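You operate a simulated robot arm through the tools that you are given. There is no shell and no other tool. Be economical: measure what you need, move in short steps, check, and stop when the job is done.

You are at the controls of a simulated robot arm. One attempt, no reset.

## Task
Rivet both ends of the nameplate on the UNIT 1 bracket and lay it in the blue tray.
Fine: rivet die, one stroke at each mark, hands out of the press throat, slide back out.

The check looks at the end state, three seconds after you hand in, the way a careful person would. Anything else that was tipped, shoved, dropped, spilled or broken makes it a failure.

## Robot
A 7-joint arm with a two-finger parallel gripper, fixed in place. Base frame: the origin is at the foot of the arm, x ahead of it, y to its left, z up; the work surface is at about z = 860. Units: mm, rad, N and s.
With the tool pointing down near the work surface it reaches from about 300 to 700 mm from the base axis. Its first joint turns from -1.152 to 1.152 rad. Payload 1.57 kg.
The TCP is the grasp point between the finger pads, 30 mm short of the fingertips. In the tool frame z runs along the fingers and y along their closing line. The gripper opens to 110 mm. The fingers are 24 mm wide and 12 mm thick; the gripper's body (48 by 112 mm) begins 78 mm behind the TCP.
Orientation is that of the tool frame in the base frame, as [roll, pitch, yaw] about the fixed x, y, z axes, in that order (R = Rz(yaw) Ry(pitch) Rx(roll)). With the fingers straight down and closing along the base's y, the tool's x points along the base's -x, its y along +y and its z along -z.

## Interface
- The arm moves only by the tool step_arm. Its argument "motion" is a list of rows, each a list of 6 numbers: the shift along the base's x, y, z in units of 250 mm (1.0 is 250 mm), then the turn, a rotation vector about the base's x, y, z in units of 45 degrees (1.0 is 45 degrees). In form: [[x, y, z, rx, ry, rz], ...]. A call has 1 to 20 rows; each row is the pose to reach, as a shift and turn from the pose commanded when the call began. "gripper" is the opening in per cent of the stroke, from 0 (shut) to 100 (fully open), set as the call begins (left out, the last holds). A call with a number of a shift or a turn outside -1 to 1 is refused whole. Each row takes 0.2 s and may step no farther than 50 mm and 0.15 rad from the row before; otherwise, or with a gripper value out of range, the whole call is refused. A pose out of reach is approached as far as the arm can. The call stops where the force on the tool passes 60 N (or 10 N more than at its start, if that is more) or the arm is blocked; 0.2 s more then pass. The fingers move at their own pace (about 108 mm/s each) and stop on an object; they squeeze with about 32 N. The grip force told is the motor's: it shows also when the fingers shut on nothing. Time passes only in rows, and 0.2 s behind the last, so rows that repeat a pose let the fingers close. It gives the time, the measured TCP pose, the force on the tool (base axes), the opening and the grip force at its end, in the units of the frame above (readings bear some noise).
- Cameras (640 x 400 px; columns grow to the right, rows downward): "scene" is fixed at [175.4, -405.8, 1398.1]; the picture's right is [0.65, -0.76, 0.00], its down [-0.48, -0.41, -0.77] and it looks along [0.59, 0.50, -0.64] (base axes); focal length 234 px, centre (320, 200). "wrist" rides on the gripper at [-36, 0, -80] in the tool frame; the picture's right is [0.00, -1.00, 0.00], its down [0.97, 0.00, -0.24] and it looks along [0.24, 0.00, 0.97] (tool axes); focal length 218 px, centre (320, 200). There is no depth. A picture from a camera that has moved, and an enlarged one, comes with that camera's place and axes in the base frame and with its lens.
- grab_frame(camera): a new picture of that camera. No time passes.
- close_up(camera, box): a new picture of the part [left, top, right, bottom] of that camera's present view, enlarged. No time passes.
- job_done(): hands the job in; it is judged then, once.

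Go step by step. Nothing tells you positions but the pictures and the camera data: compare them with the known pose of the tool, close in by small moves and look again before you grip or let go. The budget is 120 turns and 64 pictures, counting those below and the enlarged ones. Unless the task says otherwise, let go and move clear before handing in, and close with one line.

The tools are called after "Emit:" by a JSON object that holds its "name" and its "arguments". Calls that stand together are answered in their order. step_arm: Moves the arm, as the interface text tells. Its arguments: {"type":"object","properties":{"motion":{"type":"array","items":{"type":"array","items":{"type":"number"}}},"gripper":{"type":"number"}},"required":["motion"]} The other tools are called the same way: grab_frame (camera) takes a picture; close_up (camera, box) takes an enlarged picture of a part of a camera's view; job_done () hands the job in.

At the start:

```text
time: 0.0
ee_pos: [297.6, -186.2, 1257.9]
orientation: [3.141, 0.0, 3.141]
wrist_force: [-0.4, 0.3, -0.2]
opening: 109.9
grasp_force: 0.0
```

scene: 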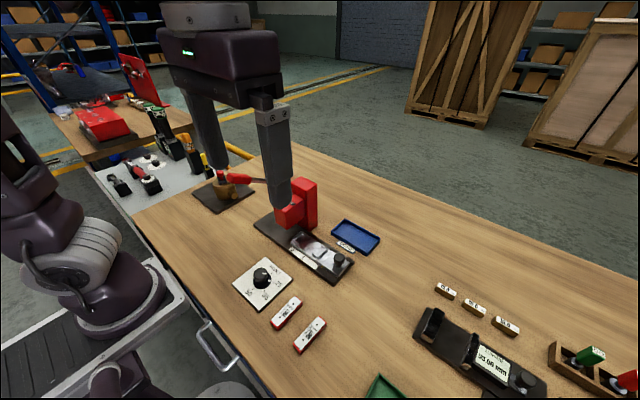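
wrist: 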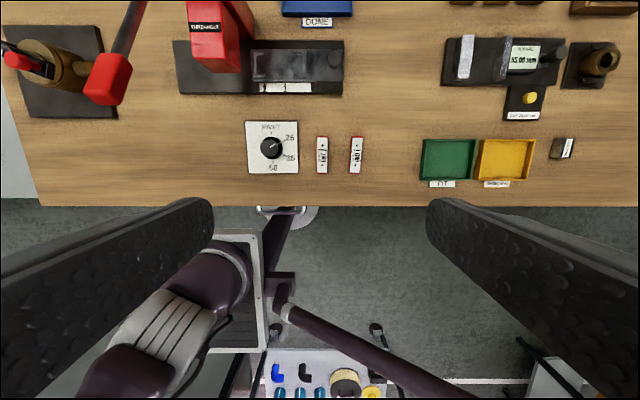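

I see a press with a slide, a selector dial, two brackets and a blue "DONE" tray. I'll look closer at each before moving.

Emit:
{"name": "close_up", "arguments": {"camera": "wrist", "box": [160, 0, 380, 190]}}

Emit:
{"name": "close_up", "arguments": {"camera": "scene", "box": [180, 150, 400, 360]}}

Emit:
{"name": "close_up", "arguments": {"camera": "wrist", "box": [0, 0, 160, 130]}}

Emit:
{"name": "close_up", "arguments": {"camera": "wrist", "box": [235, 110, 375, 180]}}

```text
2.11 times, centred on (270, 95) of wrist
camera zoom: at [334.3, -185.0, 1339.4], right [0.0, -1.0, 0.0], down [-0.97, 0.0, 0.24], along [-0.24, 0.0, -0.97], focal length 460 px, centre (425, 421)
```

zoom: 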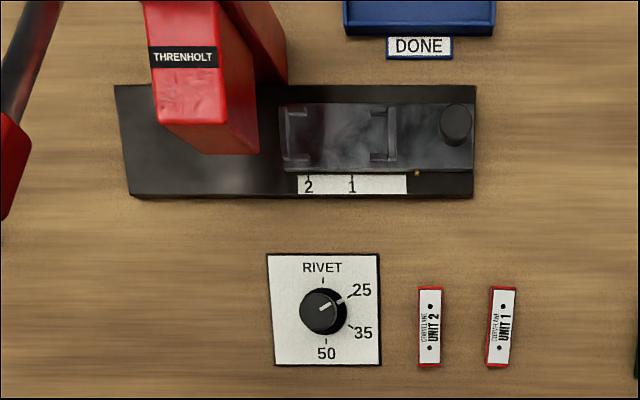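

```text
1.90 times, centred on (290, 255) of scene
camera zoom: at [175.4, -405.8, 1398.1], right [0.65, -0.76, 0.0], down [-0.48, -0.41, -0.77], along [0.59, 0.5, -0.64], focal length 446 px, centre (377, 95)
```

zoom: 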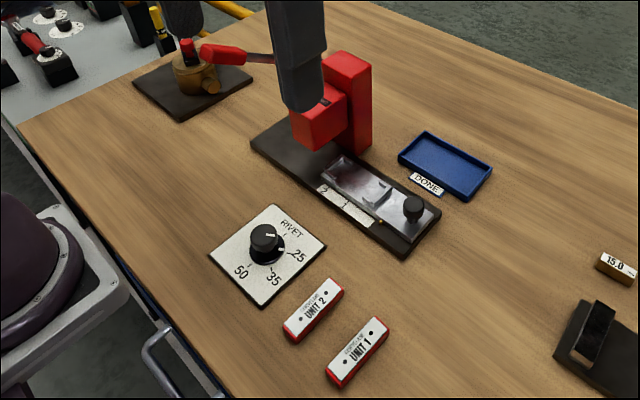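

```text
3.08 times, centred on (80, 65) of wrist
camera zoom: at [334.3, -185.0, 1339.4], right [0.0, -1.0, 0.0], down [-0.97, 0.0, 0.24], along [-0.24, 0.0, -0.97], focal length 672 px, centre (1058, 615)
```

zoom: 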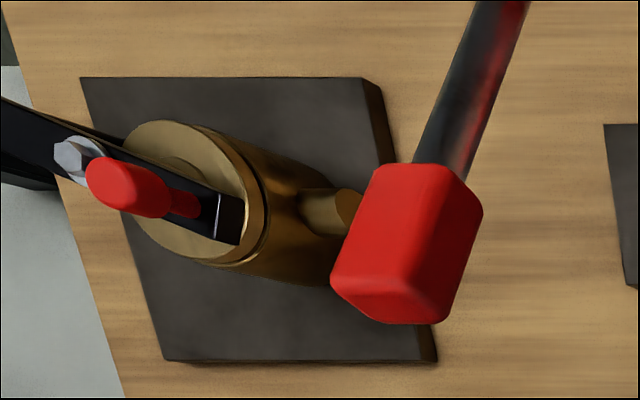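

```text
4.57 times, centred on (305, 145) of wrist
camera zoom: at [334.3, -185.0, 1339.4], right [0.0, -1.0, 0.0], down [-0.97, 0.0, 0.24], along [-0.24, 0.0, -0.97], focal length 998 px, centre (389, 451)
```

zoom: 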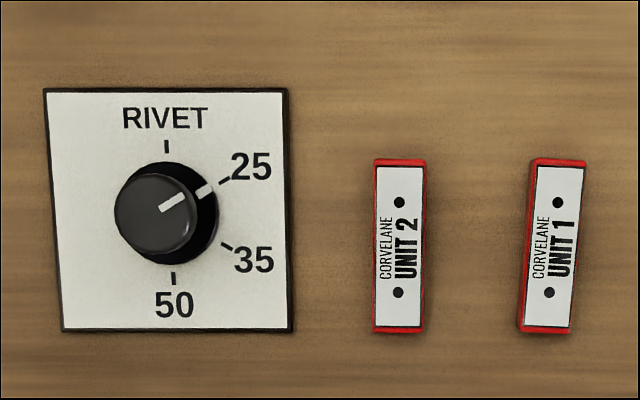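

The dial stands at 25, not RIVET, so it needs turning. Next I'll move up and forward to find the press lever.

Emit:
{"name": "step_arm", "arguments": {"motion": [[0.15, -0.1, 0.05, 0, 0, 0], [0.3, -0.2, 0.1, 0, 0, 0], [0.45, -0.25, 0.1, 0, 0, 0], [0.6, -0.25, 0.1, 0, 0, 0], [0.6, -0.25, 0.1, 0, 0, 0]]}}

Emit:
{"name": "grab_frame", "arguments": {"camera": "wrist"}}

Emit:
{"name": "grab_frame", "arguments": {"camera": "scene"}}

```text
time: 1.2
ee_pos: [446.5, -247.3, 1279.3]
orientation: [-3.141, 0.002, -3.142]
wrist_force: [1.2, 0.1, 0.4]
opening: 109.9
grasp_force: 0.1
```

```text
57 pictures are left
camera wrist: at [482.4, -246.8, 1361.6], right [0.0, -1.0, 0.0], down [-0.97, 0.0, 0.24], along [-0.24, 0.0, -0.97], focal length 218 px, centre (320, 200)
```

wrist: 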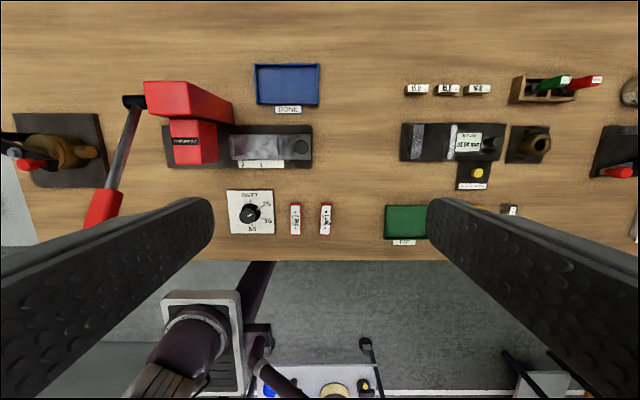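

```text
56 pictures are left
```

scene: 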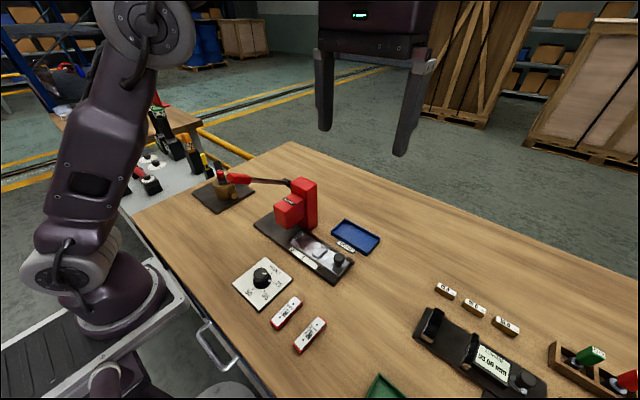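

The press lever pivots on the +y side of the post and reaches back toward the base with a red grip. I'll take close-ups to measure it.

Emit:
{"name": "close_up", "arguments": {"camera": "scene", "box": [180, 160, 340, 260]}}

Emit:
{"name": "close_up", "arguments": {"camera": "wrist", "box": [70, 60, 340, 250]}}

Emit:
{"name": "close_up", "arguments": {"camera": "scene", "box": [225, 220, 385, 320]}}

```text
4.00 times, centred on (260, 210) of scene
camera zoom: at [175.4, -405.8, 1398.1], right [0.65, -0.76, 0.0], down [-0.48, -0.41, -0.77], along [0.59, 0.5, -0.64], focal length 936 px, centre (560, 160)
```

zoom: 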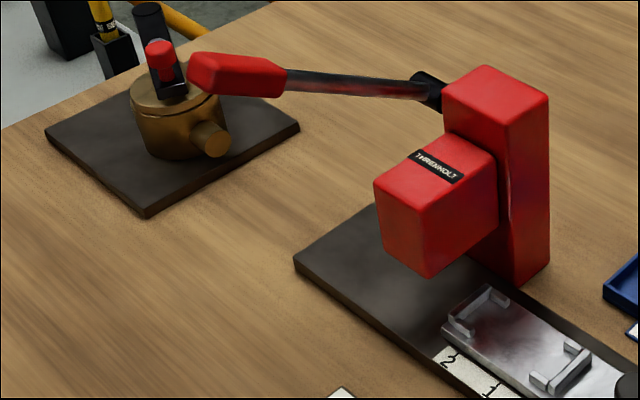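

```text
2.11 times, centred on (205, 155) of wrist
camera zoom: at [482.4, -246.8, 1361.6], right [0.0, -1.0, 0.0], down [-0.97, 0.0, 0.24], along [-0.24, 0.0, -0.97], focal length 460 px, centre (562, 295)
```

zoom: 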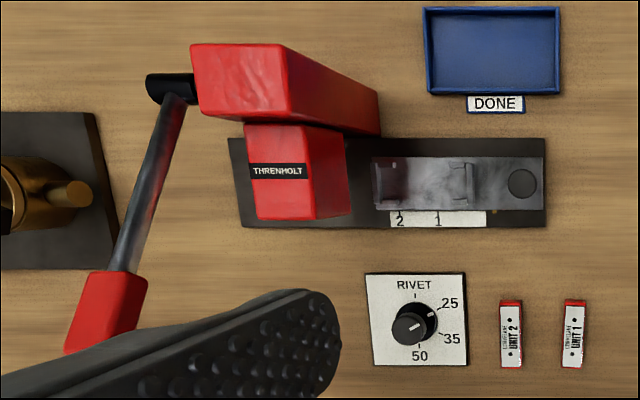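

```text
4.00 times, centred on (305, 270) of scene
camera zoom: at [175.4, -405.8, 1398.1], right [0.65, -0.76, 0.0], down [-0.48, -0.41, -0.77], along [0.59, 0.5, -0.64], focal length 936 px, centre (380, -80)
```

zoom: 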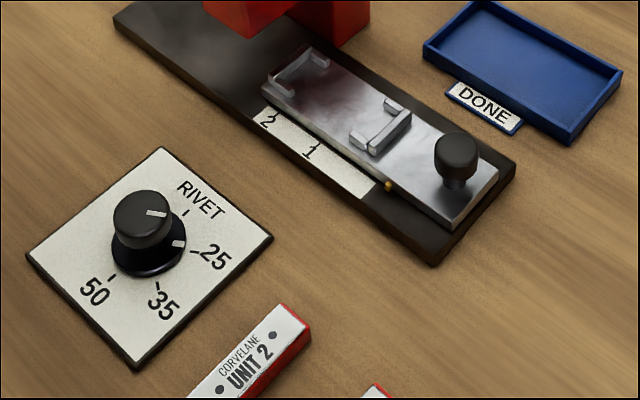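

Estimates so far:

| Item | Position |
|---|---|
| Dial knob top | (333, -85, 903) |
| Slide knob | (480, -210, 917) |
| Lever grip | (403, 41, 1082) |
| Marks 1 and 2 | +60 and +100 mm of slide travel |

I'll do the dial first, going above it with the hand turned -30°.

Emit:
{"name": "step_arm", "arguments": {"motion": [[-0.09, 0.13, -0.1, 0, 0, -0.13], [-0.18, 0.26, -0.2, 0, 0, -0.26], [-0.27, 0.39, -0.32, 0, 0, -0.39], [-0.36, 0.52, -0.44, 0, 0, -0.52], [-0.458, 0.655, -0.56, 0, 0, -0.667], [-0.458, 0.655, -0.74, 0, 0, -0.667], [-0.458, 0.655, -0.92, 0, 0, -0.667], [-0.458, 0.655, -0.96, 0, 0, -0.667], [-0.458, 0.655, -0.96, 0, 0, -0.667]], "gripper": 60}}

Emit:
{"name": "grab_frame", "arguments": {"camera": "wrist"}}

Emit:
{"name": "grab_frame", "arguments": {"camera": "scene"}}

```text
refused: row 5 steps farther than a row can; nothing moved
```

```text
52 pictures are left
camera wrist: at [482.4, -246.8, 1361.6], right [0.0, -1.0, 0.0], down [-0.97, 0.0, 0.24], along [-0.24, 0.0, -0.97], focal length 218 px, centre (320, 200)
```

wrist: 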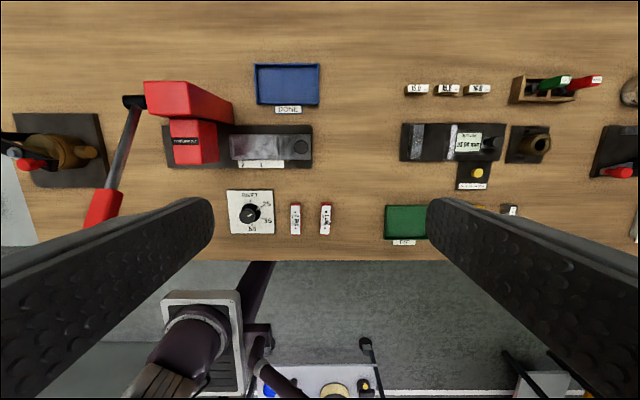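

```text
51 pictures are left
```

scene: 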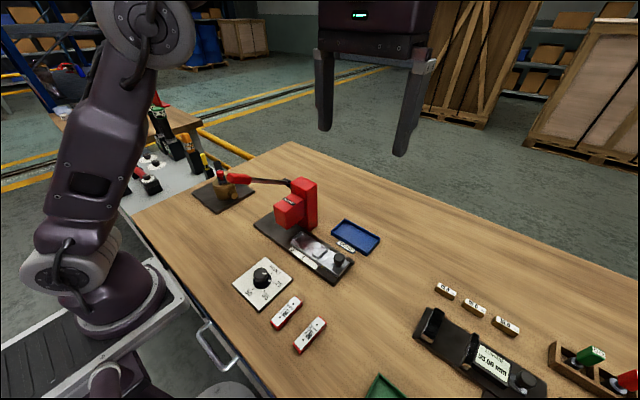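

That call was refused because one row stepped too far, so nothing moved. I'll repeat it with smaller steps.

Emit:
{"name": "step_arm", "arguments": {"motion": [[-0.08, 0.11, -0.1, 0, 0, -0.12], [-0.16, 0.22, -0.2, 0, 0, -0.24], [-0.24, 0.33, -0.3, 0, 0, -0.36], [-0.32, 0.44, -0.4, 0, 0, -0.48], [-0.39, 0.55, -0.5, 0, 0, -0.58], [-0.458, 0.655, -0.6, 0, 0, -0.667], [-0.458, 0.655, -0.78, 0, 0, -0.667], [-0.458, 0.655, -0.96, 0, 0, -0.667], [-0.458, 0.655, -0.96, 0, 0, -0.667]], "gripper": 60}}

Emit:
{"name": "grab_frame", "arguments": {"camera": "wrist"}}

```text
time: 3.2
ee_pos: [335.3, -83.7, 1042.4]
orientation: [3.141, 0.0, 2.617]
wrist_force: [0.4, 0.1, -0.1]
opening: 65.8
grasp_force: 0.1
```

```text
50 pictures are left
camera wrist: at [366.1, -102.1, 1124.6], right [-0.5, -0.87, 0.0], down [-0.84, 0.49, 0.24], along [-0.21, 0.12, -0.97], focal length 218 px, centre (320, 200)
```

wrist: 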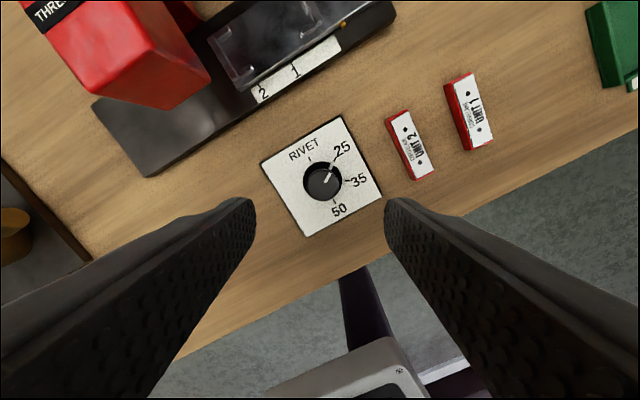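

The knob sits at about (333.5, -86). I'll descend around it and close the fingers.

Emit:
{"name": "step_arm", "arguments": {"motion": [[-0.008, -0.009, -0.18, 0, 0, 0], [-0.008, -0.009, -0.36, 0, 0, 0], [-0.008, -0.009, -0.46, 0, 0, 0], [-0.008, -0.009, -0.526, 0, 0, 0], [-0.008, -0.009, -0.526, 0, 0, 0]]}}

Emit:
{"name": "grab_frame", "arguments": {"camera": "wrist"}}

Emit:
{"name": "grab_frame", "arguments": {"camera": "scene"}}

```text
time: 4.4
ee_pos: [332.9, -85.2, 914.3]
orientation: [3.141, 0.0, 2.619]
wrist_force: [-0.3, -0.3, 0.1]
opening: 65.9
grasp_force: 0.1
```

```text
49 pictures are left
camera wrist: at [364.1, -103.8, 995.7], right [-0.5, -0.87, 0.0], down [-0.84, 0.48, 0.24], along [-0.21, 0.12, -0.97], focal length 218 px, centre (320, 200)
```

wrist: 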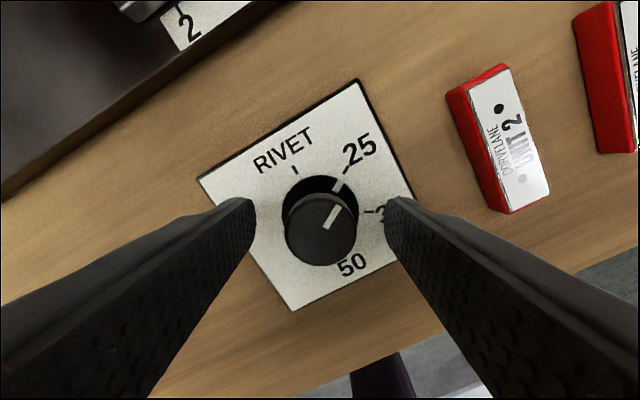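

```text
48 pictures are left
```

scene: 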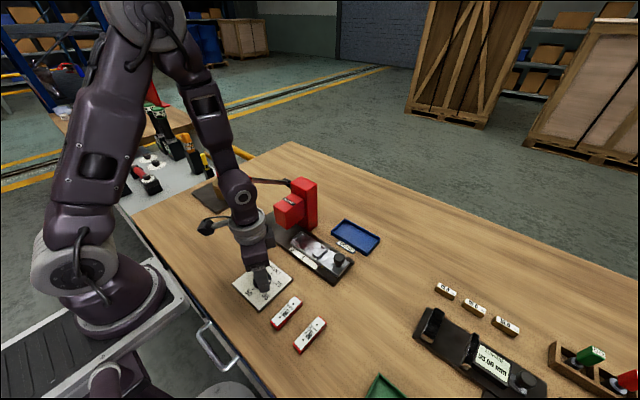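

The knob is centred between the fingers. I'll close on it and check the grip.

Emit:
{"name": "step_arm", "arguments": {"motion": [[0, 0, -0.008, 0, 0, 0], [0, 0, -0.008, 0, 0, 0], [0, 0, -0.008, 0, 0, 0]], "gripper": 0}}

```text
time: 5.2
ee_pos: [331.8, -86.7, 910.8]
orientation: [-3.141, -0.001, 2.617]
wrist_force: [0.9, -1.5, 26.7]
opening: 33.6
grasp_force: 41.3
```

Gripped at 33.6 mm, but with some downward contact load. I'll turn +60° while easing up 2 mm.

Emit:
{"name": "step_arm", "arguments": {"motion": [[0, 0, 0.008, 0, 0, 0], [0, 0, 0.008, 0, 0, 0.15], [0, 0, 0.008, 0, 0, 0.3], [0, 0, 0.008, 0, 0, 0.45], [0, 0, 0.008, 0, 0, 0.6], [0, 0, 0.008, 0, 0, 0.75], [0, 0, 0.008, 0, 0, 0.9]]}}

Emit:
{"name": "grab_frame", "arguments": {"camera": "wrist"}}

```text
time: 6.8
ee_pos: [332.6, -84.3, 911.8]
orientation: [-3.14, 0.003, -2.953]
wrist_force: [15.4, 45.6, 28.9]
opening: 33.6
grasp_force: 41.4
```

```text
47 pictures are left
camera wrist: at [367.6, -77.4, 993.8], right [0.19, -0.98, 0.0], down [-0.95, -0.18, 0.24], along [-0.23, -0.04, -0.97], focal length 218 px, centre (320, 200)
```

wrist: 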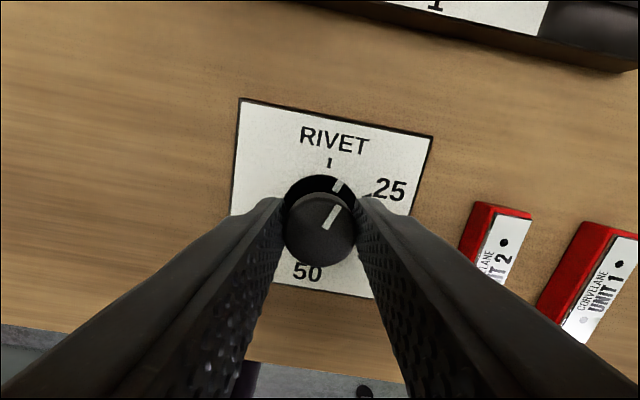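

About 20° remain and there is a sideways load. I'll shift slightly with it and finish the turn.

Emit:
{"name": "step_arm", "arguments": {"motion": [[0.002, 0.006, 0.004, 0, 0, 0], [0.002, 0.006, 0.004, 0, 0, 0.15], [0.002, 0.006, 0.004, 0, 0, 0.3], [0.002, 0.006, 0.004, 0, 0, 0.433], [0.002, 0.006, 0.004, 0, 0, 0.433]]}}

Emit:
{"name": "grab_frame", "arguments": {"camera": "wrist"}}

```text
time: 8.0
ee_pos: [331.7, -84.6, 912.0]
orientation: [3.14, -0.002, -2.616]
wrist_force: [8.4, 37.9, -14.8]
opening: 33.6
grasp_force: 41.2
```

```text
46 pictures are left
camera wrist: at [363.4, -65.5, 993.6], right [0.5, -0.86, 0.0], down [-0.84, -0.49, 0.24], along [-0.21, -0.12, -0.97], focal length 218 px, centre (320, 200)
```

wrist: 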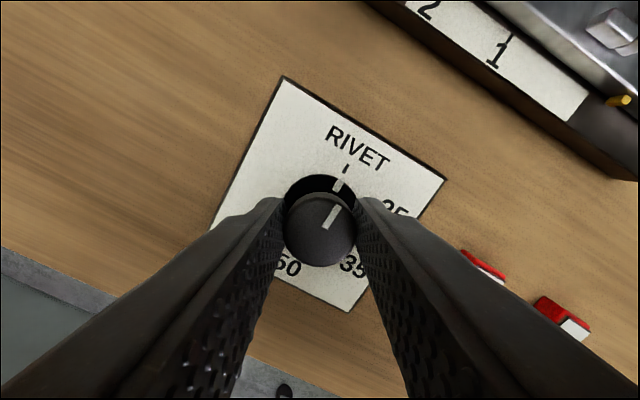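

The mark now lines up with RIVET. I'll release, rise, and check.

Emit:
{"name": "step_arm", "arguments": {"motion": [[0, 0, 0, 0, 0, 0], [0, 0, 0, 0, 0, 0], [0, 0, 0.15, 0, 0, 0], [0, 0, 0.3, 0, 0, 0], [0, 0, 0.45, 0, 0, -0.15], [0, 0, 0.5, 0, 0, -0.3], [0, 0, 0.5, 0, 0, -0.45], [0, 0, 0.5, 0, 0, -0.6], [0, 0, 0.5, 0, 0, -0.667]], "gripper": 60}}

Emit:
{"name": "grab_frame", "arguments": {"camera": "wrist"}}

```text
time: 10.0
ee_pos: [332.2, -85.1, 1037.1]
orientation: [-3.141, 0.002, 3.139]
wrist_force: [0.5, -0.5, -0.4]
opening: 66.0
grasp_force: 0.1
```

```text
45 pictures are left
camera wrist: at [368.3, -85.1, 1118.6], right [0.0, -1.0, 0.0], down [-0.97, 0.0, 0.24], along [-0.24, 0.0, -0.97], focal length 218 px, centre (320, 200)
```

wrist: 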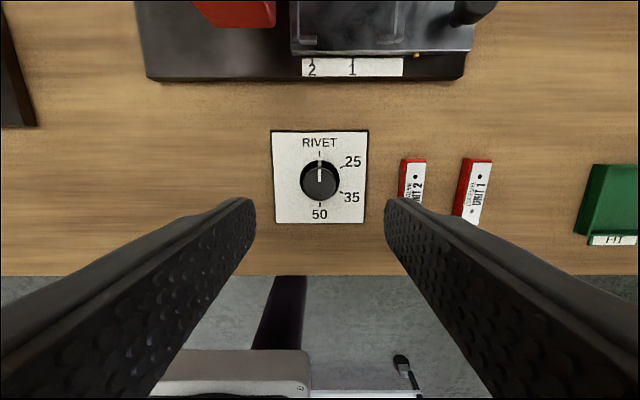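

The dial reads RIVET. Next I'll go above UNIT 1 and look.

Emit:
{"name": "step_arm", "arguments": {"motion": [[-0.012, -0.12, 0, 0, 0, 0], [-0.024, -0.28, 0, 0, 0, 0], [-0.05, -0.44, 0, 0, 0, 0], [-0.06, -0.6, 0, 0, 0, 0], [-0.07, -0.7, -0.1, 0, 0, 0], [-0.07, -0.7, -0.2, 0, 0, 0], [-0.07, -0.7, -0.2, 0, 0, 0]]}}

Emit:
{"name": "grab_frame", "arguments": {"camera": "wrist"}}

```text
time: 11.6
ee_pos: [316.9, -261.7, 987.5]
orientation: [3.141, 0.0, -3.14]
wrist_force: [-1.5, 0.7, 0.4]
opening: 66.0
grasp_force: 0.1
```

```text
44 pictures are left
camera wrist: at [352.4, -260.7, 1068.7], right [0.0, -1.0, 0.0], down [-0.97, 0.0, 0.24], along [-0.24, 0.0, -0.97], focal length 218 px, centre (320, 200)
```

wrist: 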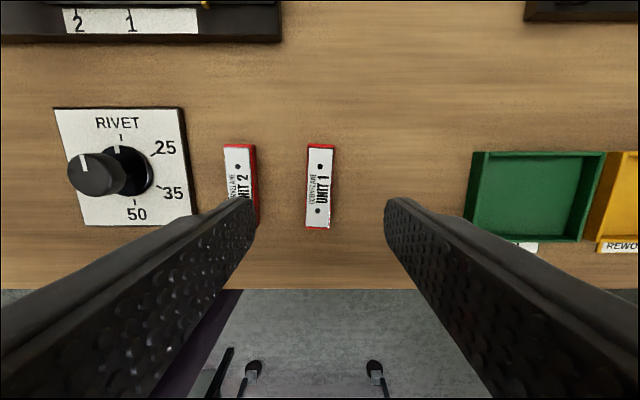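

Emit:
{"name": "close_up", "arguments": {"camera": "wrist", "box": [215, 130, 375, 240]}}

Emit:
{"name": "close_up", "arguments": {"camera": "scene", "box": [225, 230, 385, 370]}}

```text
3.64 times, centred on (295, 185) of wrist
camera zoom: at [352.4, -260.7, 1068.7], right [0.0, -1.0, 0.0], down [-0.97, 0.0, 0.24], along [-0.24, 0.0, -0.97], focal length 794 px, centre (411, 254)
```

zoom: 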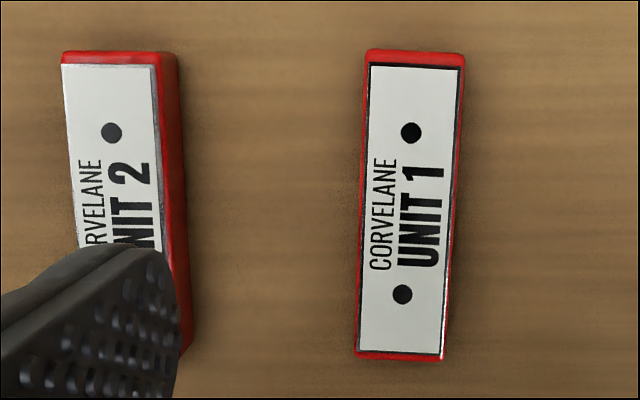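

```text
2.86 times, centred on (305, 300) of scene
camera zoom: at [175.4, -405.8, 1398.1], right [0.65, -0.76, 0.0], down [-0.48, -0.41, -0.77], along [0.59, 0.5, -0.64], focal length 668 px, centre (363, -86)
```

zoom: 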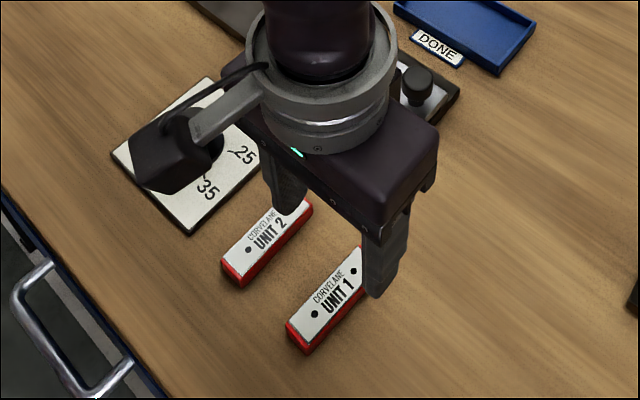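

UNIT 1 is centred near (315, -260), tilted about -3°. I'll narrow the fingers and descend to grip it.

Emit:
{"name": "step_arm", "arguments": {"motion": [[-0.006, 0.005, -0.02, 0, 0, -0.071], [-0.006, 0.005, -0.02, 0, 0, -0.071], [-0.006, 0.005, -0.15, 0, 0, -0.071], [-0.006, 0.005, -0.25, 0, 0, -0.071], [-0.006, 0.005, -0.34, 0, 0, -0.071], [-0.006, 0.005, -0.374, 0, 0, -0.071], [-0.006, 0.005, -0.374, 0, 0, -0.071]], "gripper": 45}}

Emit:
{"name": "grab_frame", "arguments": {"camera": "wrist"}}

```text
time: 13.2
ee_pos: [312.7, -257.4, 893.4]
orientation: [3.141, -0.001, 3.087]
wrist_force: [0.1, 0.3, 0.4]
opening: 49.4
grasp_force: 0.1
```

```text
41 pictures are left
camera wrist: at [348.7, -259.2, 976.0], right [-0.06, -1.0, 0.0], down [-0.97, 0.05, 0.24], along [-0.24, 0.01, -0.97], focal length 218 px, centre (320, 200)
```

wrist: 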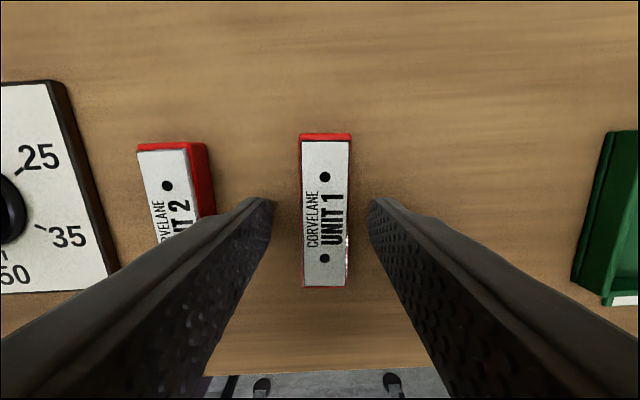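

Nearly aligned. I'll nudge about 2.5 mm in each axis, then close.

Emit:
{"name": "step_arm", "arguments": {"motion": [[0.01, -0.01, 0, 0, 0, 0], [0.01, -0.01, 0, 0, 0, 0]], "gripper": 45}}

Emit:
{"name": "step_arm", "arguments": {"motion": [[0, 0, 0, 0, 0, 0], [0, 0, 0, 0, 0, 0], [0, 0, 0, 0, 0, 0]], "gripper": 0}}

Emit:
{"name": "step_arm", "arguments": {"motion": [[0, 0, 0.1, 0, 0, 0], [0, 0, 0.25, 0, 0, 0], [0, 0, 0.4, 0, 0, 0], [0, 0, 0.4, 0, 0, 0]]}}

Emit:
{"name": "grab_frame", "arguments": {"camera": "wrist"}}

```text
time: 13.8
ee_pos: [316.1, -259.4, 893.3]
orientation: [3.142, -0.001, 3.086]
wrist_force: [-0.8, -0.6, -0.1]
opening: 49.4
grasp_force: 0.0
```

```text
time: 14.6
ee_pos: [316.0, -259.5, 894.9]
orientation: [3.141, 0.0, 3.086]
wrist_force: [-0.1, -0.6, 1.9]
opening: 23.4
grasp_force: 32.1
```

```text
time: 15.6
ee_pos: [313.3, -260.0, 992.5]
orientation: [3.141, -0.001, 3.085]
wrist_force: [0.3, -0.3, -1.4]
opening: 23.5
grasp_force: 31.6
```

```text
40 pictures are left
camera wrist: at [349.5, -261.5, 1073.7], right [-0.06, -1.0, 0.0], down [-0.97, 0.05, 0.24], along [-0.24, 0.01, -0.97], focal length 218 px, centre (320, 200)
```

wrist: 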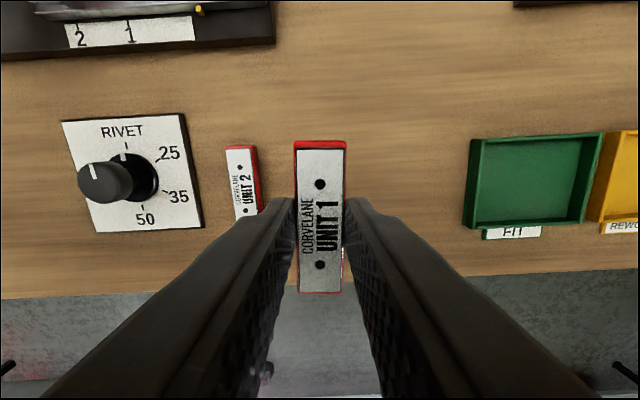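

The bracket is held centred. I'll carry it toward the nest, turning it -90° along the way.

Emit:
{"name": "step_arm", "arguments": {"motion": [[0.05, 0.05, 0.1, 0, 0, -0.16], [0.13, 0.12, 0.2, 0, 0, -0.32], [0.23, 0.22, 0.2, 0, 0, -0.48], [0.35, 0.32, 0.2, 0, 0, -0.64], [0.47, 0.42, 0.2, 0, 0, -0.8], [0.58, 0.52, 0.2, 0, 0, -0.96]]}}

Emit:
{"name": "step_arm", "arguments": {"motion": [[0.04, 0.04, 0, 0, 0, -0.16], [0.082, 0.088, 0, 0, 0, -0.32], [0.082, 0.088, 0, 0, 0, -0.48], [0.082, 0.088, 0, 0, 0, -0.64], [0.082, 0.088, 0, 0, 0, -0.8], [0.082, 0.088, 0, 0, 0, -0.969], [0.082, 0.088, 0, 0, 0, -0.969]]}}

Emit:
{"name": "grab_frame", "arguments": {"camera": "wrist"}}

Emit:
{"name": "grab_frame", "arguments": {"camera": "scene"}}

```text
time: 17.0
ee_pos: [457.9, -130.6, 1041.0]
orientation: [3.141, 0.0, 2.331]
wrist_force: [-0.1, -0.1, -2.0]
opening: 23.4
grasp_force: 32.3
```

```text
time: 18.6
ee_pos: [481.0, -108.9, 1045.1]
orientation: [-3.141, 0.0, 1.57]
wrist_force: [-0.2, -0.7, -2.1]
opening: 23.2
grasp_force: 31.6
```

```text
39 pictures are left
camera wrist: at [480.8, -144.6, 1125.4], right [-1.0, 0.0, 0.0], down [0.0, 0.97, 0.24], along [0.0, 0.24, -0.97], focal length 218 px, centre (320, 200)
```

wrist: 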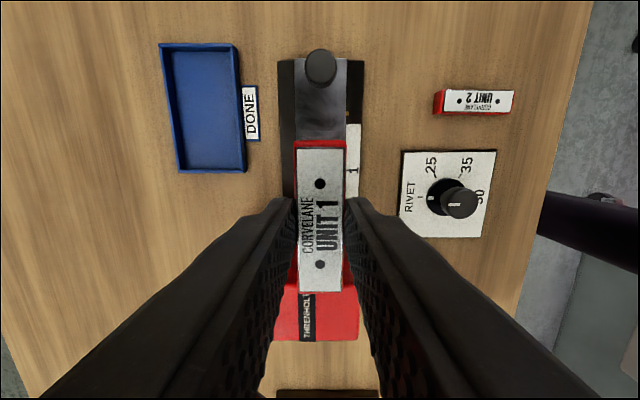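

```text
38 pictures are left
```

scene: 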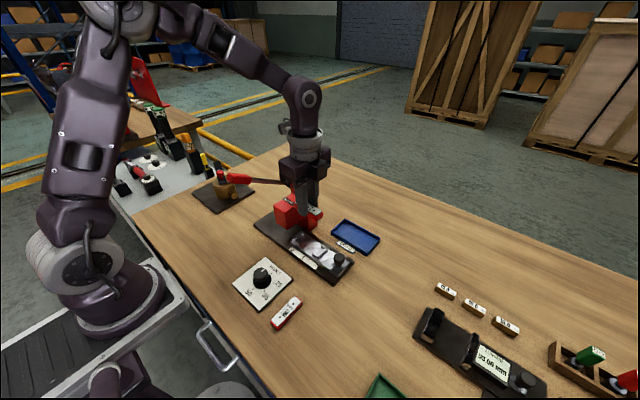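

The bracket hides the nest from the wrist camera, so I'll look from the scene camera.

Emit:
{"name": "close_up", "arguments": {"camera": "scene", "box": [260, 190, 370, 290]}}

```text
4.00 times, centred on (315, 240) of scene
camera zoom: at [175.4, -405.8, 1398.0], right [0.65, -0.76, 0.0], down [-0.48, -0.41, -0.77], along [0.59, 0.5, -0.64], focal length 936 px, centre (340, 40)
```

zoom: 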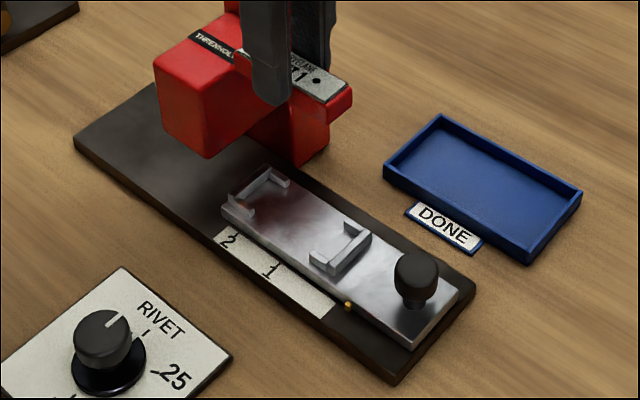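

The nest centre works out near (480, -110.5). I'll shift to it and lower to just above the nest walls.

Emit:
{"name": "step_arm", "arguments": {"motion": [[-0.004, -0.0105, -0.1, 0, 0, 0], [-0.004, -0.0105, -0.25, 0, 0, 0], [-0.004, -0.0105, -0.38, 0, 0, 0], [-0.004, -0.0105, -0.45, 0, 0, 0], [-0.004, -0.0105, -0.45, 0, 0, 0]]}}

Emit:
{"name": "close_up", "arguments": {"camera": "scene", "box": [270, 220, 340, 280]}}

Emit:
{"name": "grab_frame", "arguments": {"camera": "wrist"}}

```text
time: 19.8
ee_pos: [481.1, -110.9, 930.8]
orientation: [-3.142, 0.0, 1.571]
wrist_force: [-0.1, 0.5, -1.9]
opening: 23.5
grasp_force: 32.5
```

```text
6.67 times, centred on (305, 250) of scene
camera zoom: at [175.4, -405.8, 1398.0], right [0.65, -0.76, 0.0], down [-0.48, -0.41, -0.77], along [0.59, 0.5, -0.64], focal length 1560 px, centre (420, -133)
```

zoom: 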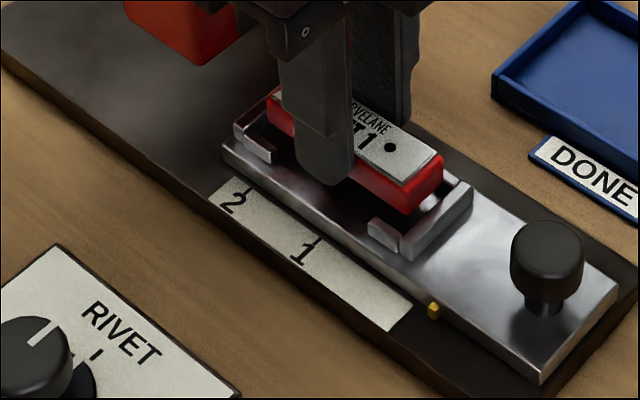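

```text
35 pictures are left
camera wrist: at [480.8, -147.2, 1012.7], right [-1.0, 0.0, 0.0], down [0.0, 0.97, 0.24], along [0.0, 0.24, -0.97], focal length 218 px, centre (320, 200)
```

wrist: 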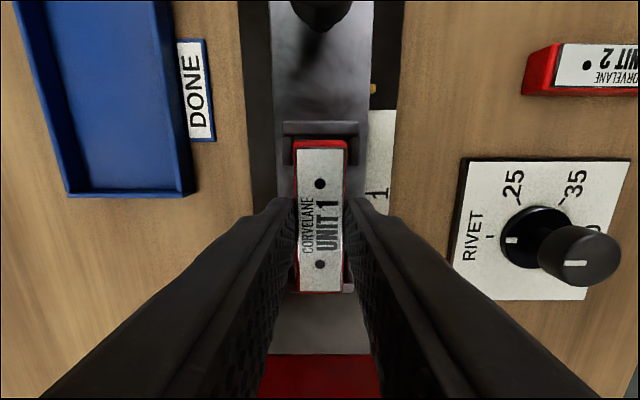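

Aligned within about 1 mm. I'll lower to seat it.

Emit:
{"name": "step_arm", "arguments": {"motion": [[0, 0.001, -0.02, 0, 0, 0], [0, 0.001, -0.04, 0, 0, 0], [0, 0.001, -0.05, 0, 0, 0], [0, 0.001, -0.056, 0, 0, 0], [0, 0.001, -0.056, 0, 0, 0]]}}

Emit:
{"name": "close_up", "arguments": {"camera": "scene", "box": [270, 220, 340, 280]}}

```text
time: 21.0
ee_pos: [480.8, -112.7, 917.6]
orientation: [3.14, -0.001, 1.569]
wrist_force: [-4.7, 2.0, 29.7]
opening: 23.4
grasp_force: 31.8
```

```text
6.67 times, centred on (305, 250) of scene
camera zoom: at [174.8, -405.7, 1398.2], right [0.65, -0.76, 0.0], down [-0.48, -0.41, -0.77], along [0.59, 0.5, -0.63], focal length 1560 px, centre (420, -133)
```

zoom: 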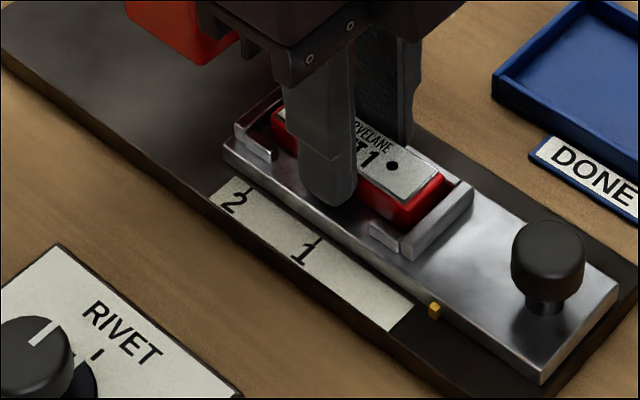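

It's seated with contact. I'll open the fingers and rise.

Emit:
{"name": "step_arm", "arguments": {"motion": [[0, 0, 0, 0, 0, 0], [0, 0, 0, 0, 0, 0], [0, 0, 0.1, 0, 0, 0], [0, -0.05, 0.25, 0, 0, 0], [0, -0.2, 0.35, 0, 0, 0], [0, -0.385, 0.35, 0, 0, 0], [0, -0.385, 0.35, 0, 0, 0]], "gripper": 50}}

Emit:
{"name": "grab_frame", "arguments": {"camera": "wrist"}}

Emit:
{"name": "close_up", "arguments": {"camera": "scene", "box": [260, 210, 370, 290]}}

```text
time: 22.6
ee_pos: [481.0, -207.4, 1003.4]
orientation: [3.141, -0.001, 1.57]
wrist_force: [0.2, 0.4, -0.6]
opening: 55.0
grasp_force: 0.1
```

```text
33 pictures are left
camera wrist: at [479.8, -243.2, 1085.2], right [-1.0, 0.0, 0.0], down [0.0, 0.97, 0.24], along [0.0, 0.24, -0.97], focal length 218 px, centre (320, 200)
```

wrist: 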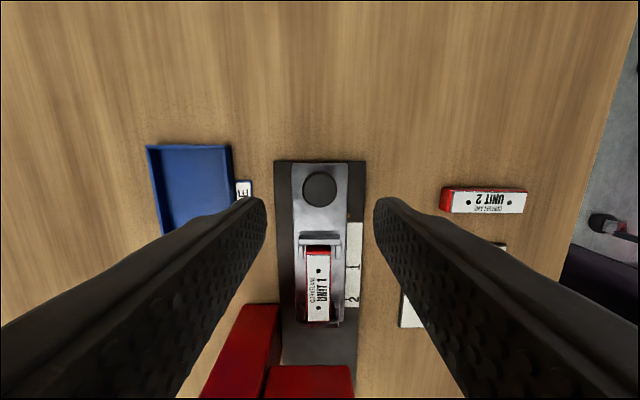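

```text
5.00 times, centred on (315, 250) of scene
camera zoom: at [175.4, -405.9, 1398.1], right [0.65, -0.76, 0.0], down [-0.48, -0.41, -0.77], along [0.59, 0.5, -0.64], focal length 1170 px, centre (345, -50)
```

zoom: 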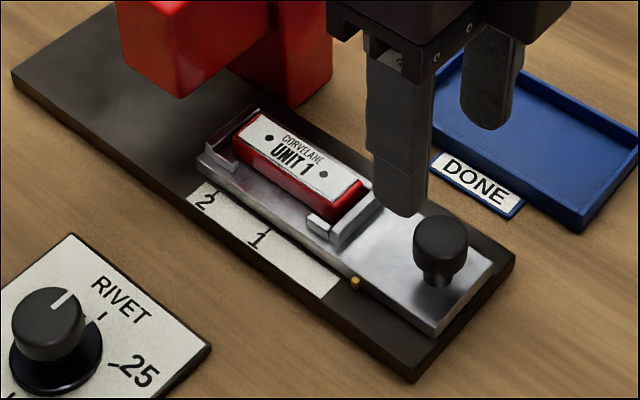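

The bracket is in the nest. Now I'll grip the slide knob at (480, -210).

Emit:
{"name": "step_arm", "arguments": {"motion": [[-0.002, -0.012, -0.1, 0, 0, 0], [-0.002, -0.012, -0.2, 0, 0, 0], [-0.002, -0.012, -0.3, 0, 0, 0], [-0.002, -0.012, -0.3, 0, 0, 0]]}}

Emit:
{"name": "step_arm", "arguments": {"motion": [[0, 0, 0, 0, 0, 0], [0, 0, 0, 0, 0, 0], [0, 0, 0, 0, 0, 0]], "gripper": 0}}

Emit:
{"name": "step_arm", "arguments": {"motion": [[0, 0.06, 0, 0, 0, 0], [0, 0.14, 0, 0, 0, 0], [0, 0.2, 0, 0, 0, 0], [0, 0.225, 0, 0, 0, 0], [0, 0.24, 0, 0, 0, 0], [0, 0.24, 0, 0, 0, 0]]}}

Emit:
{"name": "close_up", "arguments": {"camera": "scene", "box": [260, 210, 370, 290]}}

```text
time: 23.6
ee_pos: [480.4, -209.4, 929.5]
orientation: [-3.141, 0.0, 1.57]
wrist_force: [0.5, -0.3, 0.7]
opening: 55.4
grasp_force: 0.1
```

```text
time: 24.4
ee_pos: [480.5, -207.9, 929.2]
orientation: [3.141, 0.0, 1.571]
wrist_force: [4.5, -0.5, -6.7]
opening: 27.2
grasp_force: 37.9
```

```text
time: 25.8
ee_pos: [479.4, -150.4, 929.4]
orientation: [-3.141, -0.001, 1.571]
wrist_force: [3.0, 2.4, -9.1]
opening: 27.1
grasp_force: 37.6
```

```text
5.00 times, centred on (315, 250) of scene
camera zoom: at [175.6, -405.8, 1398.0], right [0.65, -0.76, 0.0], down [-0.49, -0.41, -0.77], along [0.59, 0.5, -0.64], focal length 1170 px, centre (345, -50)
```

zoom: 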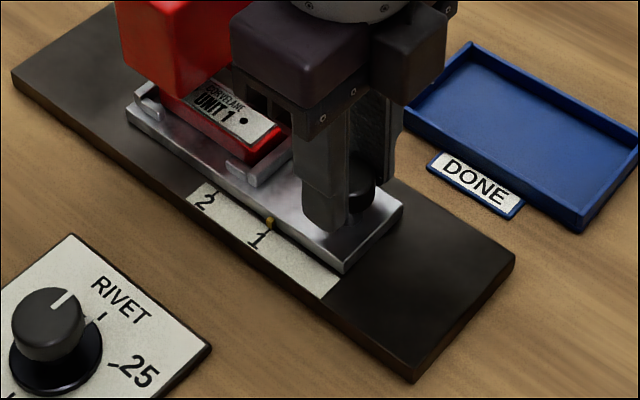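

Emit:
{"name": "close_up", "arguments": {"camera": "scene", "box": [290, 240, 330, 265]}}

```text
16.00 times, centred on (310, 252) of scene
camera zoom: at [175.6, -405.8, 1398.0], right [0.65, -0.76, 0.0], down [-0.49, -0.41, -0.77], along [0.59, 0.5, -0.64], focal length 3743 px, centre (480, -640)
```

zoom: 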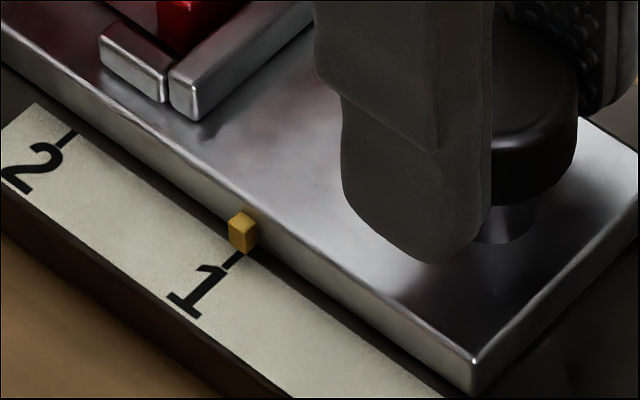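

The pointer is at mark 1 within about a millimetre. I'll let go, back off upward, and check it from above.

Emit:
{"name": "step_arm", "arguments": {"motion": [[0, 0, 0, 0, 0, 0], [0, 0, 0, 0, 0, 0], [0, 0, 0.15, 0, 0, 0], [-0.06, 0, 0.3, 0, 0, 0], [-0.12, 0.06, 0.3, 0, 0, 0], [-0.12, 0.1, 0.3, 0, 0, 0], [-0.12, 0.1, 0.3, 0, 0, 0]], "gripper": 50}}

Emit:
{"name": "grab_frame", "arguments": {"camera": "wrist"}}

Emit:
{"name": "close_up", "arguments": {"camera": "scene", "box": [290, 240, 330, 265]}}

```text
time: 27.4
ee_pos: [450.7, -124.3, 1003.8]
orientation: [3.14, 0.0, 1.572]
wrist_force: [-0.5, 0.5, 0.4]
opening: 55.4
grasp_force: 0.1
```

```text
29 pictures are left
camera wrist: at [450.8, -160.3, 1085.6], right [-1.0, 0.0, 0.0], down [0.0, 0.97, 0.24], along [0.0, 0.24, -0.97], focal length 218 px, centre (320, 200)
```

wrist: 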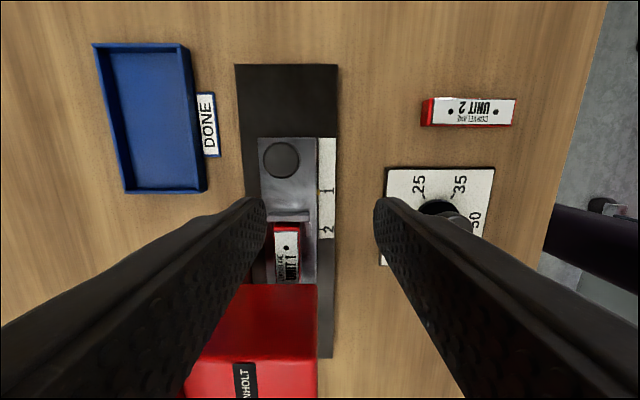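

```text
16.00 times, centred on (310, 252) of scene
camera zoom: at [175.4, -405.8, 1398.1], right [0.65, -0.76, 0.0], down [-0.48, -0.41, -0.77], along [0.59, 0.5, -0.64], focal length 3743 px, centre (480, -640)
```

zoom: 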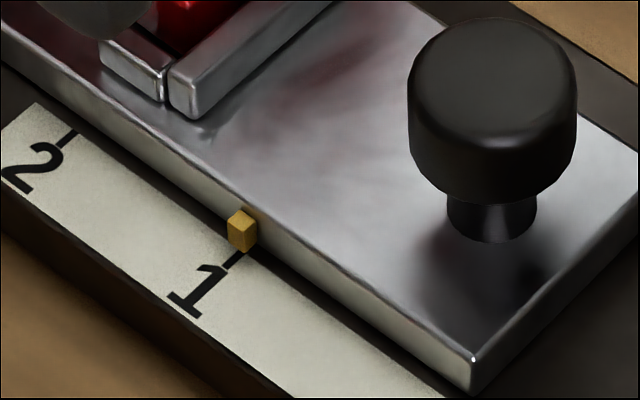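

Emit:
{"name": "close_up", "arguments": {"camera": "wrist", "box": [290, 165, 350, 245]}}

```text
5.00 times, centred on (320, 205) of wrist
camera zoom: at [450.8, -160.3, 1085.6], right [-1.0, 0.0, 0.0], down [0.0, 0.97, 0.24], along [0.0, 0.24, -0.97], focal length 1091 px, centre (320, 175)
```

zoom: 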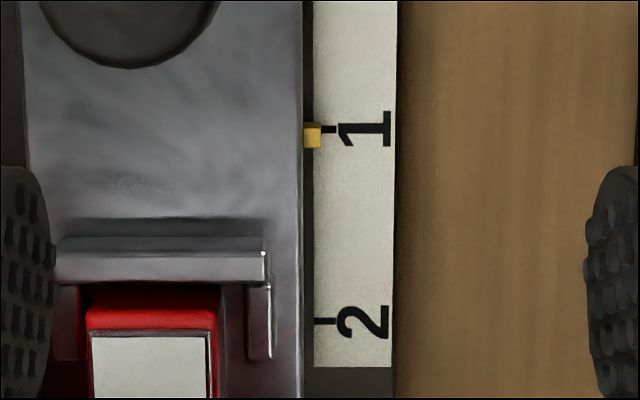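

The pointer lines up with mark 1. Next I'll go above the lever grip, turning the hand back so its fingers straddle the lever.

Emit:
{"name": "step_arm", "arguments": {"motion": [[-0.03, 0, 0.12, 0, 0, 0.14], [-0.06, 0, 0.28, 0, 0, 0.28], [-0.09, 0, 0.45, 0, 0, 0.42], [-0.12, 0.02, 0.62, 0, 0, 0.56], [-0.15, 0.08, 0.78, 0, 0, 0.72], [-0.17, 0.22, 0.8, 0, 0, 0.86], [-0.19, 0.36, 0.8, 0, 0, 1.0]]}}

Emit:
{"name": "step_arm", "arguments": {"motion": [[0, 0.14, 0, 0, 0, 0.18], [0, 0.28, 0, 0, 0, 0.36], [0, 0.3, 0, 0, 0, 0.54], [0, 0.3, 0, 0, 0, 0.72], [0, 0.3, 0, 0, 0, 0.9], [0, 0.3, 0, 0, 0, 1.0], [0, 0.3, 0, 0, 0, 1.0]]}}

Emit:
{"name": "grab_frame", "arguments": {"camera": "wrist"}}

Emit:
{"name": "grab_frame", "arguments": {"camera": "scene"}}

```text
time: 29.0
ee_pos: [400.8, -30.9, 1204.4]
orientation: [3.141, 0.0, 2.357]
wrist_force: [-0.5, 0.1, -0.1]
opening: 55.2
grasp_force: 0.0
```

```text
time: 30.6
ee_pos: [402.8, 39.3, 1204.5]
orientation: [3.141, 0.001, 3.141]
wrist_force: [0.1, -0.8, -0.5]
opening: 55.0
grasp_force: 0.0
```

```text
26 pictures are left
camera wrist: at [438.7, 40.2, 1286.1], right [0.0, -1.0, 0.0], down [-0.97, 0.0, 0.24], along [-0.24, 0.0, -0.97], focal length 218 px, centre (320, 200)
```

wrist: 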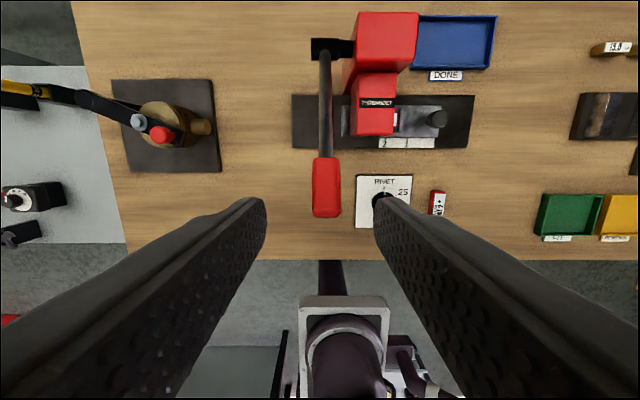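

```text
25 pictures are left
```

scene: 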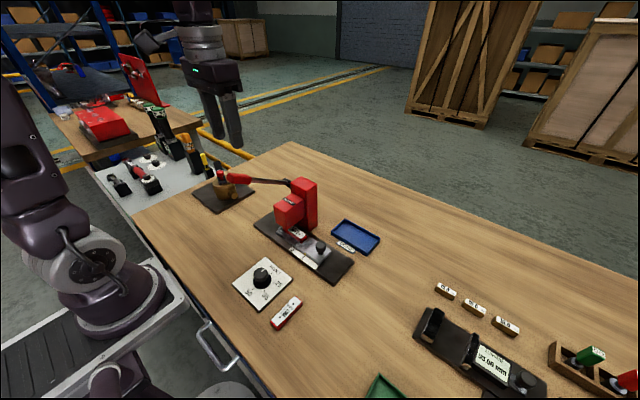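

The lever lies along x at y≈34, with its grip from x≈377 to 428. I'll lower with the fingers straddling it and close gently.

Emit:
{"name": "step_arm", "arguments": {"motion": [[-0.011, -0.023, -0.15, 0, 0, 0], [-0.011, -0.023, -0.3, 0, 0, 0], [-0.011, -0.023, -0.42, 0, 0, 0], [-0.011, -0.023, -0.49, 0, 0, 0], [-0.011, -0.023, -0.49, 0, 0, 0]]}}

Emit:
{"name": "step_arm", "arguments": {"motion": [[0, 0, 0, 0, 0, 0], [0, 0, 0, 0, 0, 0], [0, 0, 0, 0, 0, 0]], "gripper": 0}}

Emit:
{"name": "grab_frame", "arguments": {"camera": "wrist"}}

Emit:
{"name": "close_up", "arguments": {"camera": "scene", "box": [180, 130, 340, 230]}}

```text
time: 31.8
ee_pos: [399.7, 34.2, 1081.9]
orientation: [3.142, 0.0, -3.141]
wrist_force: [-0.7, 0.0, -0.1]
opening: 55.2
grasp_force: 0.1
```

```text
time: 32.6
ee_pos: [398.9, 34.5, 1082.6]
orientation: [-3.141, 0.0, -3.141]
wrist_force: [0.7, -4.3, -5.4]
opening: 26.2
grasp_force: 36.3
```

```text
24 pictures are left
camera wrist: at [435.4, 34.5, 1164.2], right [0.0, -1.0, 0.0], down [-0.97, 0.0, 0.24], along [-0.24, 0.0, -0.97], focal length 218 px, centre (320, 200)
```

wrist: 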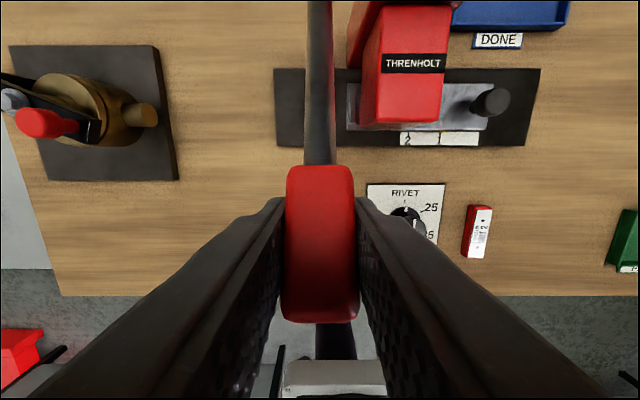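

```text
4.00 times, centred on (260, 180) of scene
camera zoom: at [175.5, -406.0, 1398.0], right [0.65, -0.76, 0.0], down [-0.49, -0.41, -0.77], along [0.59, 0.5, -0.64], focal length 936 px, centre (560, 280)
```

zoom: 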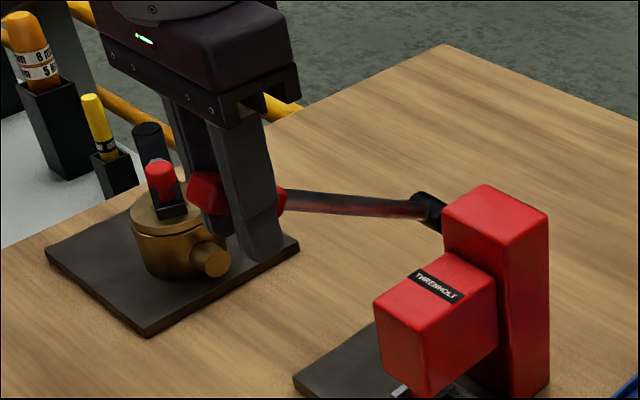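

The lever is gripped. I'll pull it down along its arc about the pivot and let the force limit stop at the bottom.

Emit:
{"name": "step_arm", "arguments": {"motion": [[-0.026, 0, -0.05, 0, 0, 0], [-0.048, 0, -0.104, 0, 0, 0], [-0.066, 0, -0.16, 0, 0, 0], [-0.079, 0, -0.219, 0, 0, 0], [-0.086, 0, -0.278, 0, 0, 0], [-0.089, 0, -0.338, 0, 0, 0]]}}

Emit:
{"name": "close_up", "arguments": {"camera": "scene", "box": [180, 130, 340, 260]}}

```text
time: 34.0
ee_pos: [376.1, 34.7, 999.4]
orientation: [-3.142, 0.001, -3.142]
wrist_force: [-4.3, -1.5, 12.7]
opening: 26.1
grasp_force: 37.2
```

```text
3.08 times, centred on (260, 195) of scene
camera zoom: at [175.1, -405.9, 1398.1], right [0.65, -0.76, 0.0], down [-0.48, -0.41, -0.77], along [0.59, 0.5, -0.63], focal length 720 px, centre (505, 215)
```

zoom: 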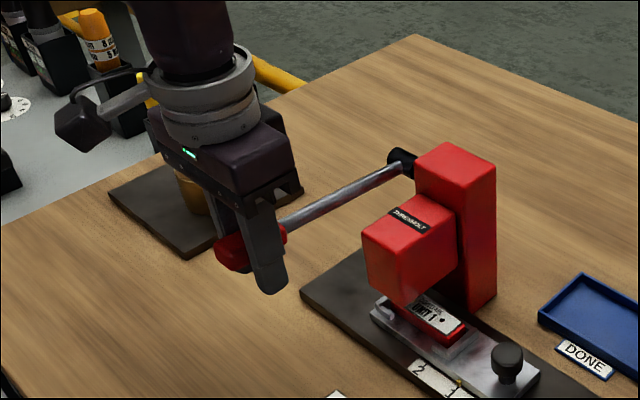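

The lever is level and moving freely. I'll continue down the arc.

Emit:
{"name": "step_arm", "arguments": {"motion": [[0.002, 0, -0.06, 0, 0, 0], [0.01, 0, -0.119, 0, 0, 0], [0.023, 0, -0.177, 0, 0, 0], [0.041, 0, -0.234, 0, 0, 0], [0.064, 0, -0.289, 0, 0, 0]]}}

Emit:
{"name": "close_up", "arguments": {"camera": "scene", "box": [180, 130, 340, 260]}}

```text
time: 35.2
ee_pos: [393.8, 34.9, 925.3]
orientation: [-3.141, -0.001, -3.141]
wrist_force: [-13.0, 7.8, 26.4]
opening: 25.7
grasp_force: 37.1
```

```text
3.08 times, centred on (260, 195) of scene
camera zoom: at [174.7, -405.6, 1398.2], right [0.65, -0.76, 0.0], down [-0.48, -0.41, -0.77], along [0.59, 0.5, -0.63], focal length 720 px, centre (505, 215)
```

zoom: 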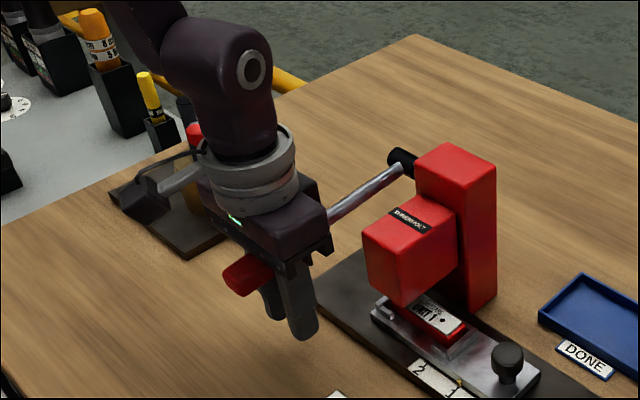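

Resistance is rising. I'll continue in small steps.

Emit:
{"name": "step_arm", "arguments": {"motion": [[0.013, 0, -0.026, 0, 0, 0], [0.027, 0, -0.052, 0, 0, 0], [0.042, 0, -0.077, 0, 0, 0], [0.058, 0, -0.1, 0, 0, 0]]}}

Emit:
{"name": "close_up", "arguments": {"camera": "scene", "box": [180, 130, 340, 260]}}

```text
time: 35.8
ee_pos: [399.2, 34.7, 916.9]
orientation: [-3.141, 0.001, 3.141]
wrist_force: [-16.3, 4.8, 39.7]
opening: 25.3
grasp_force: 37.4
stopped in row 3: the force on the tool passed its limit (the readings are from after the stop); the commanded pose is now the measured one
```

```text
3.08 times, centred on (260, 195) of scene
camera zoom: at [174.4, -405.8, 1398.2], right [0.65, -0.76, 0.0], down [-0.48, -0.41, -0.77], along [0.59, 0.5, -0.63], focal length 720 px, centre (505, 215)
```

zoom: 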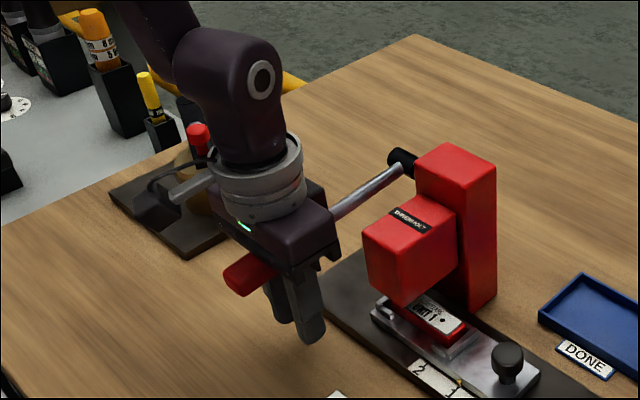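

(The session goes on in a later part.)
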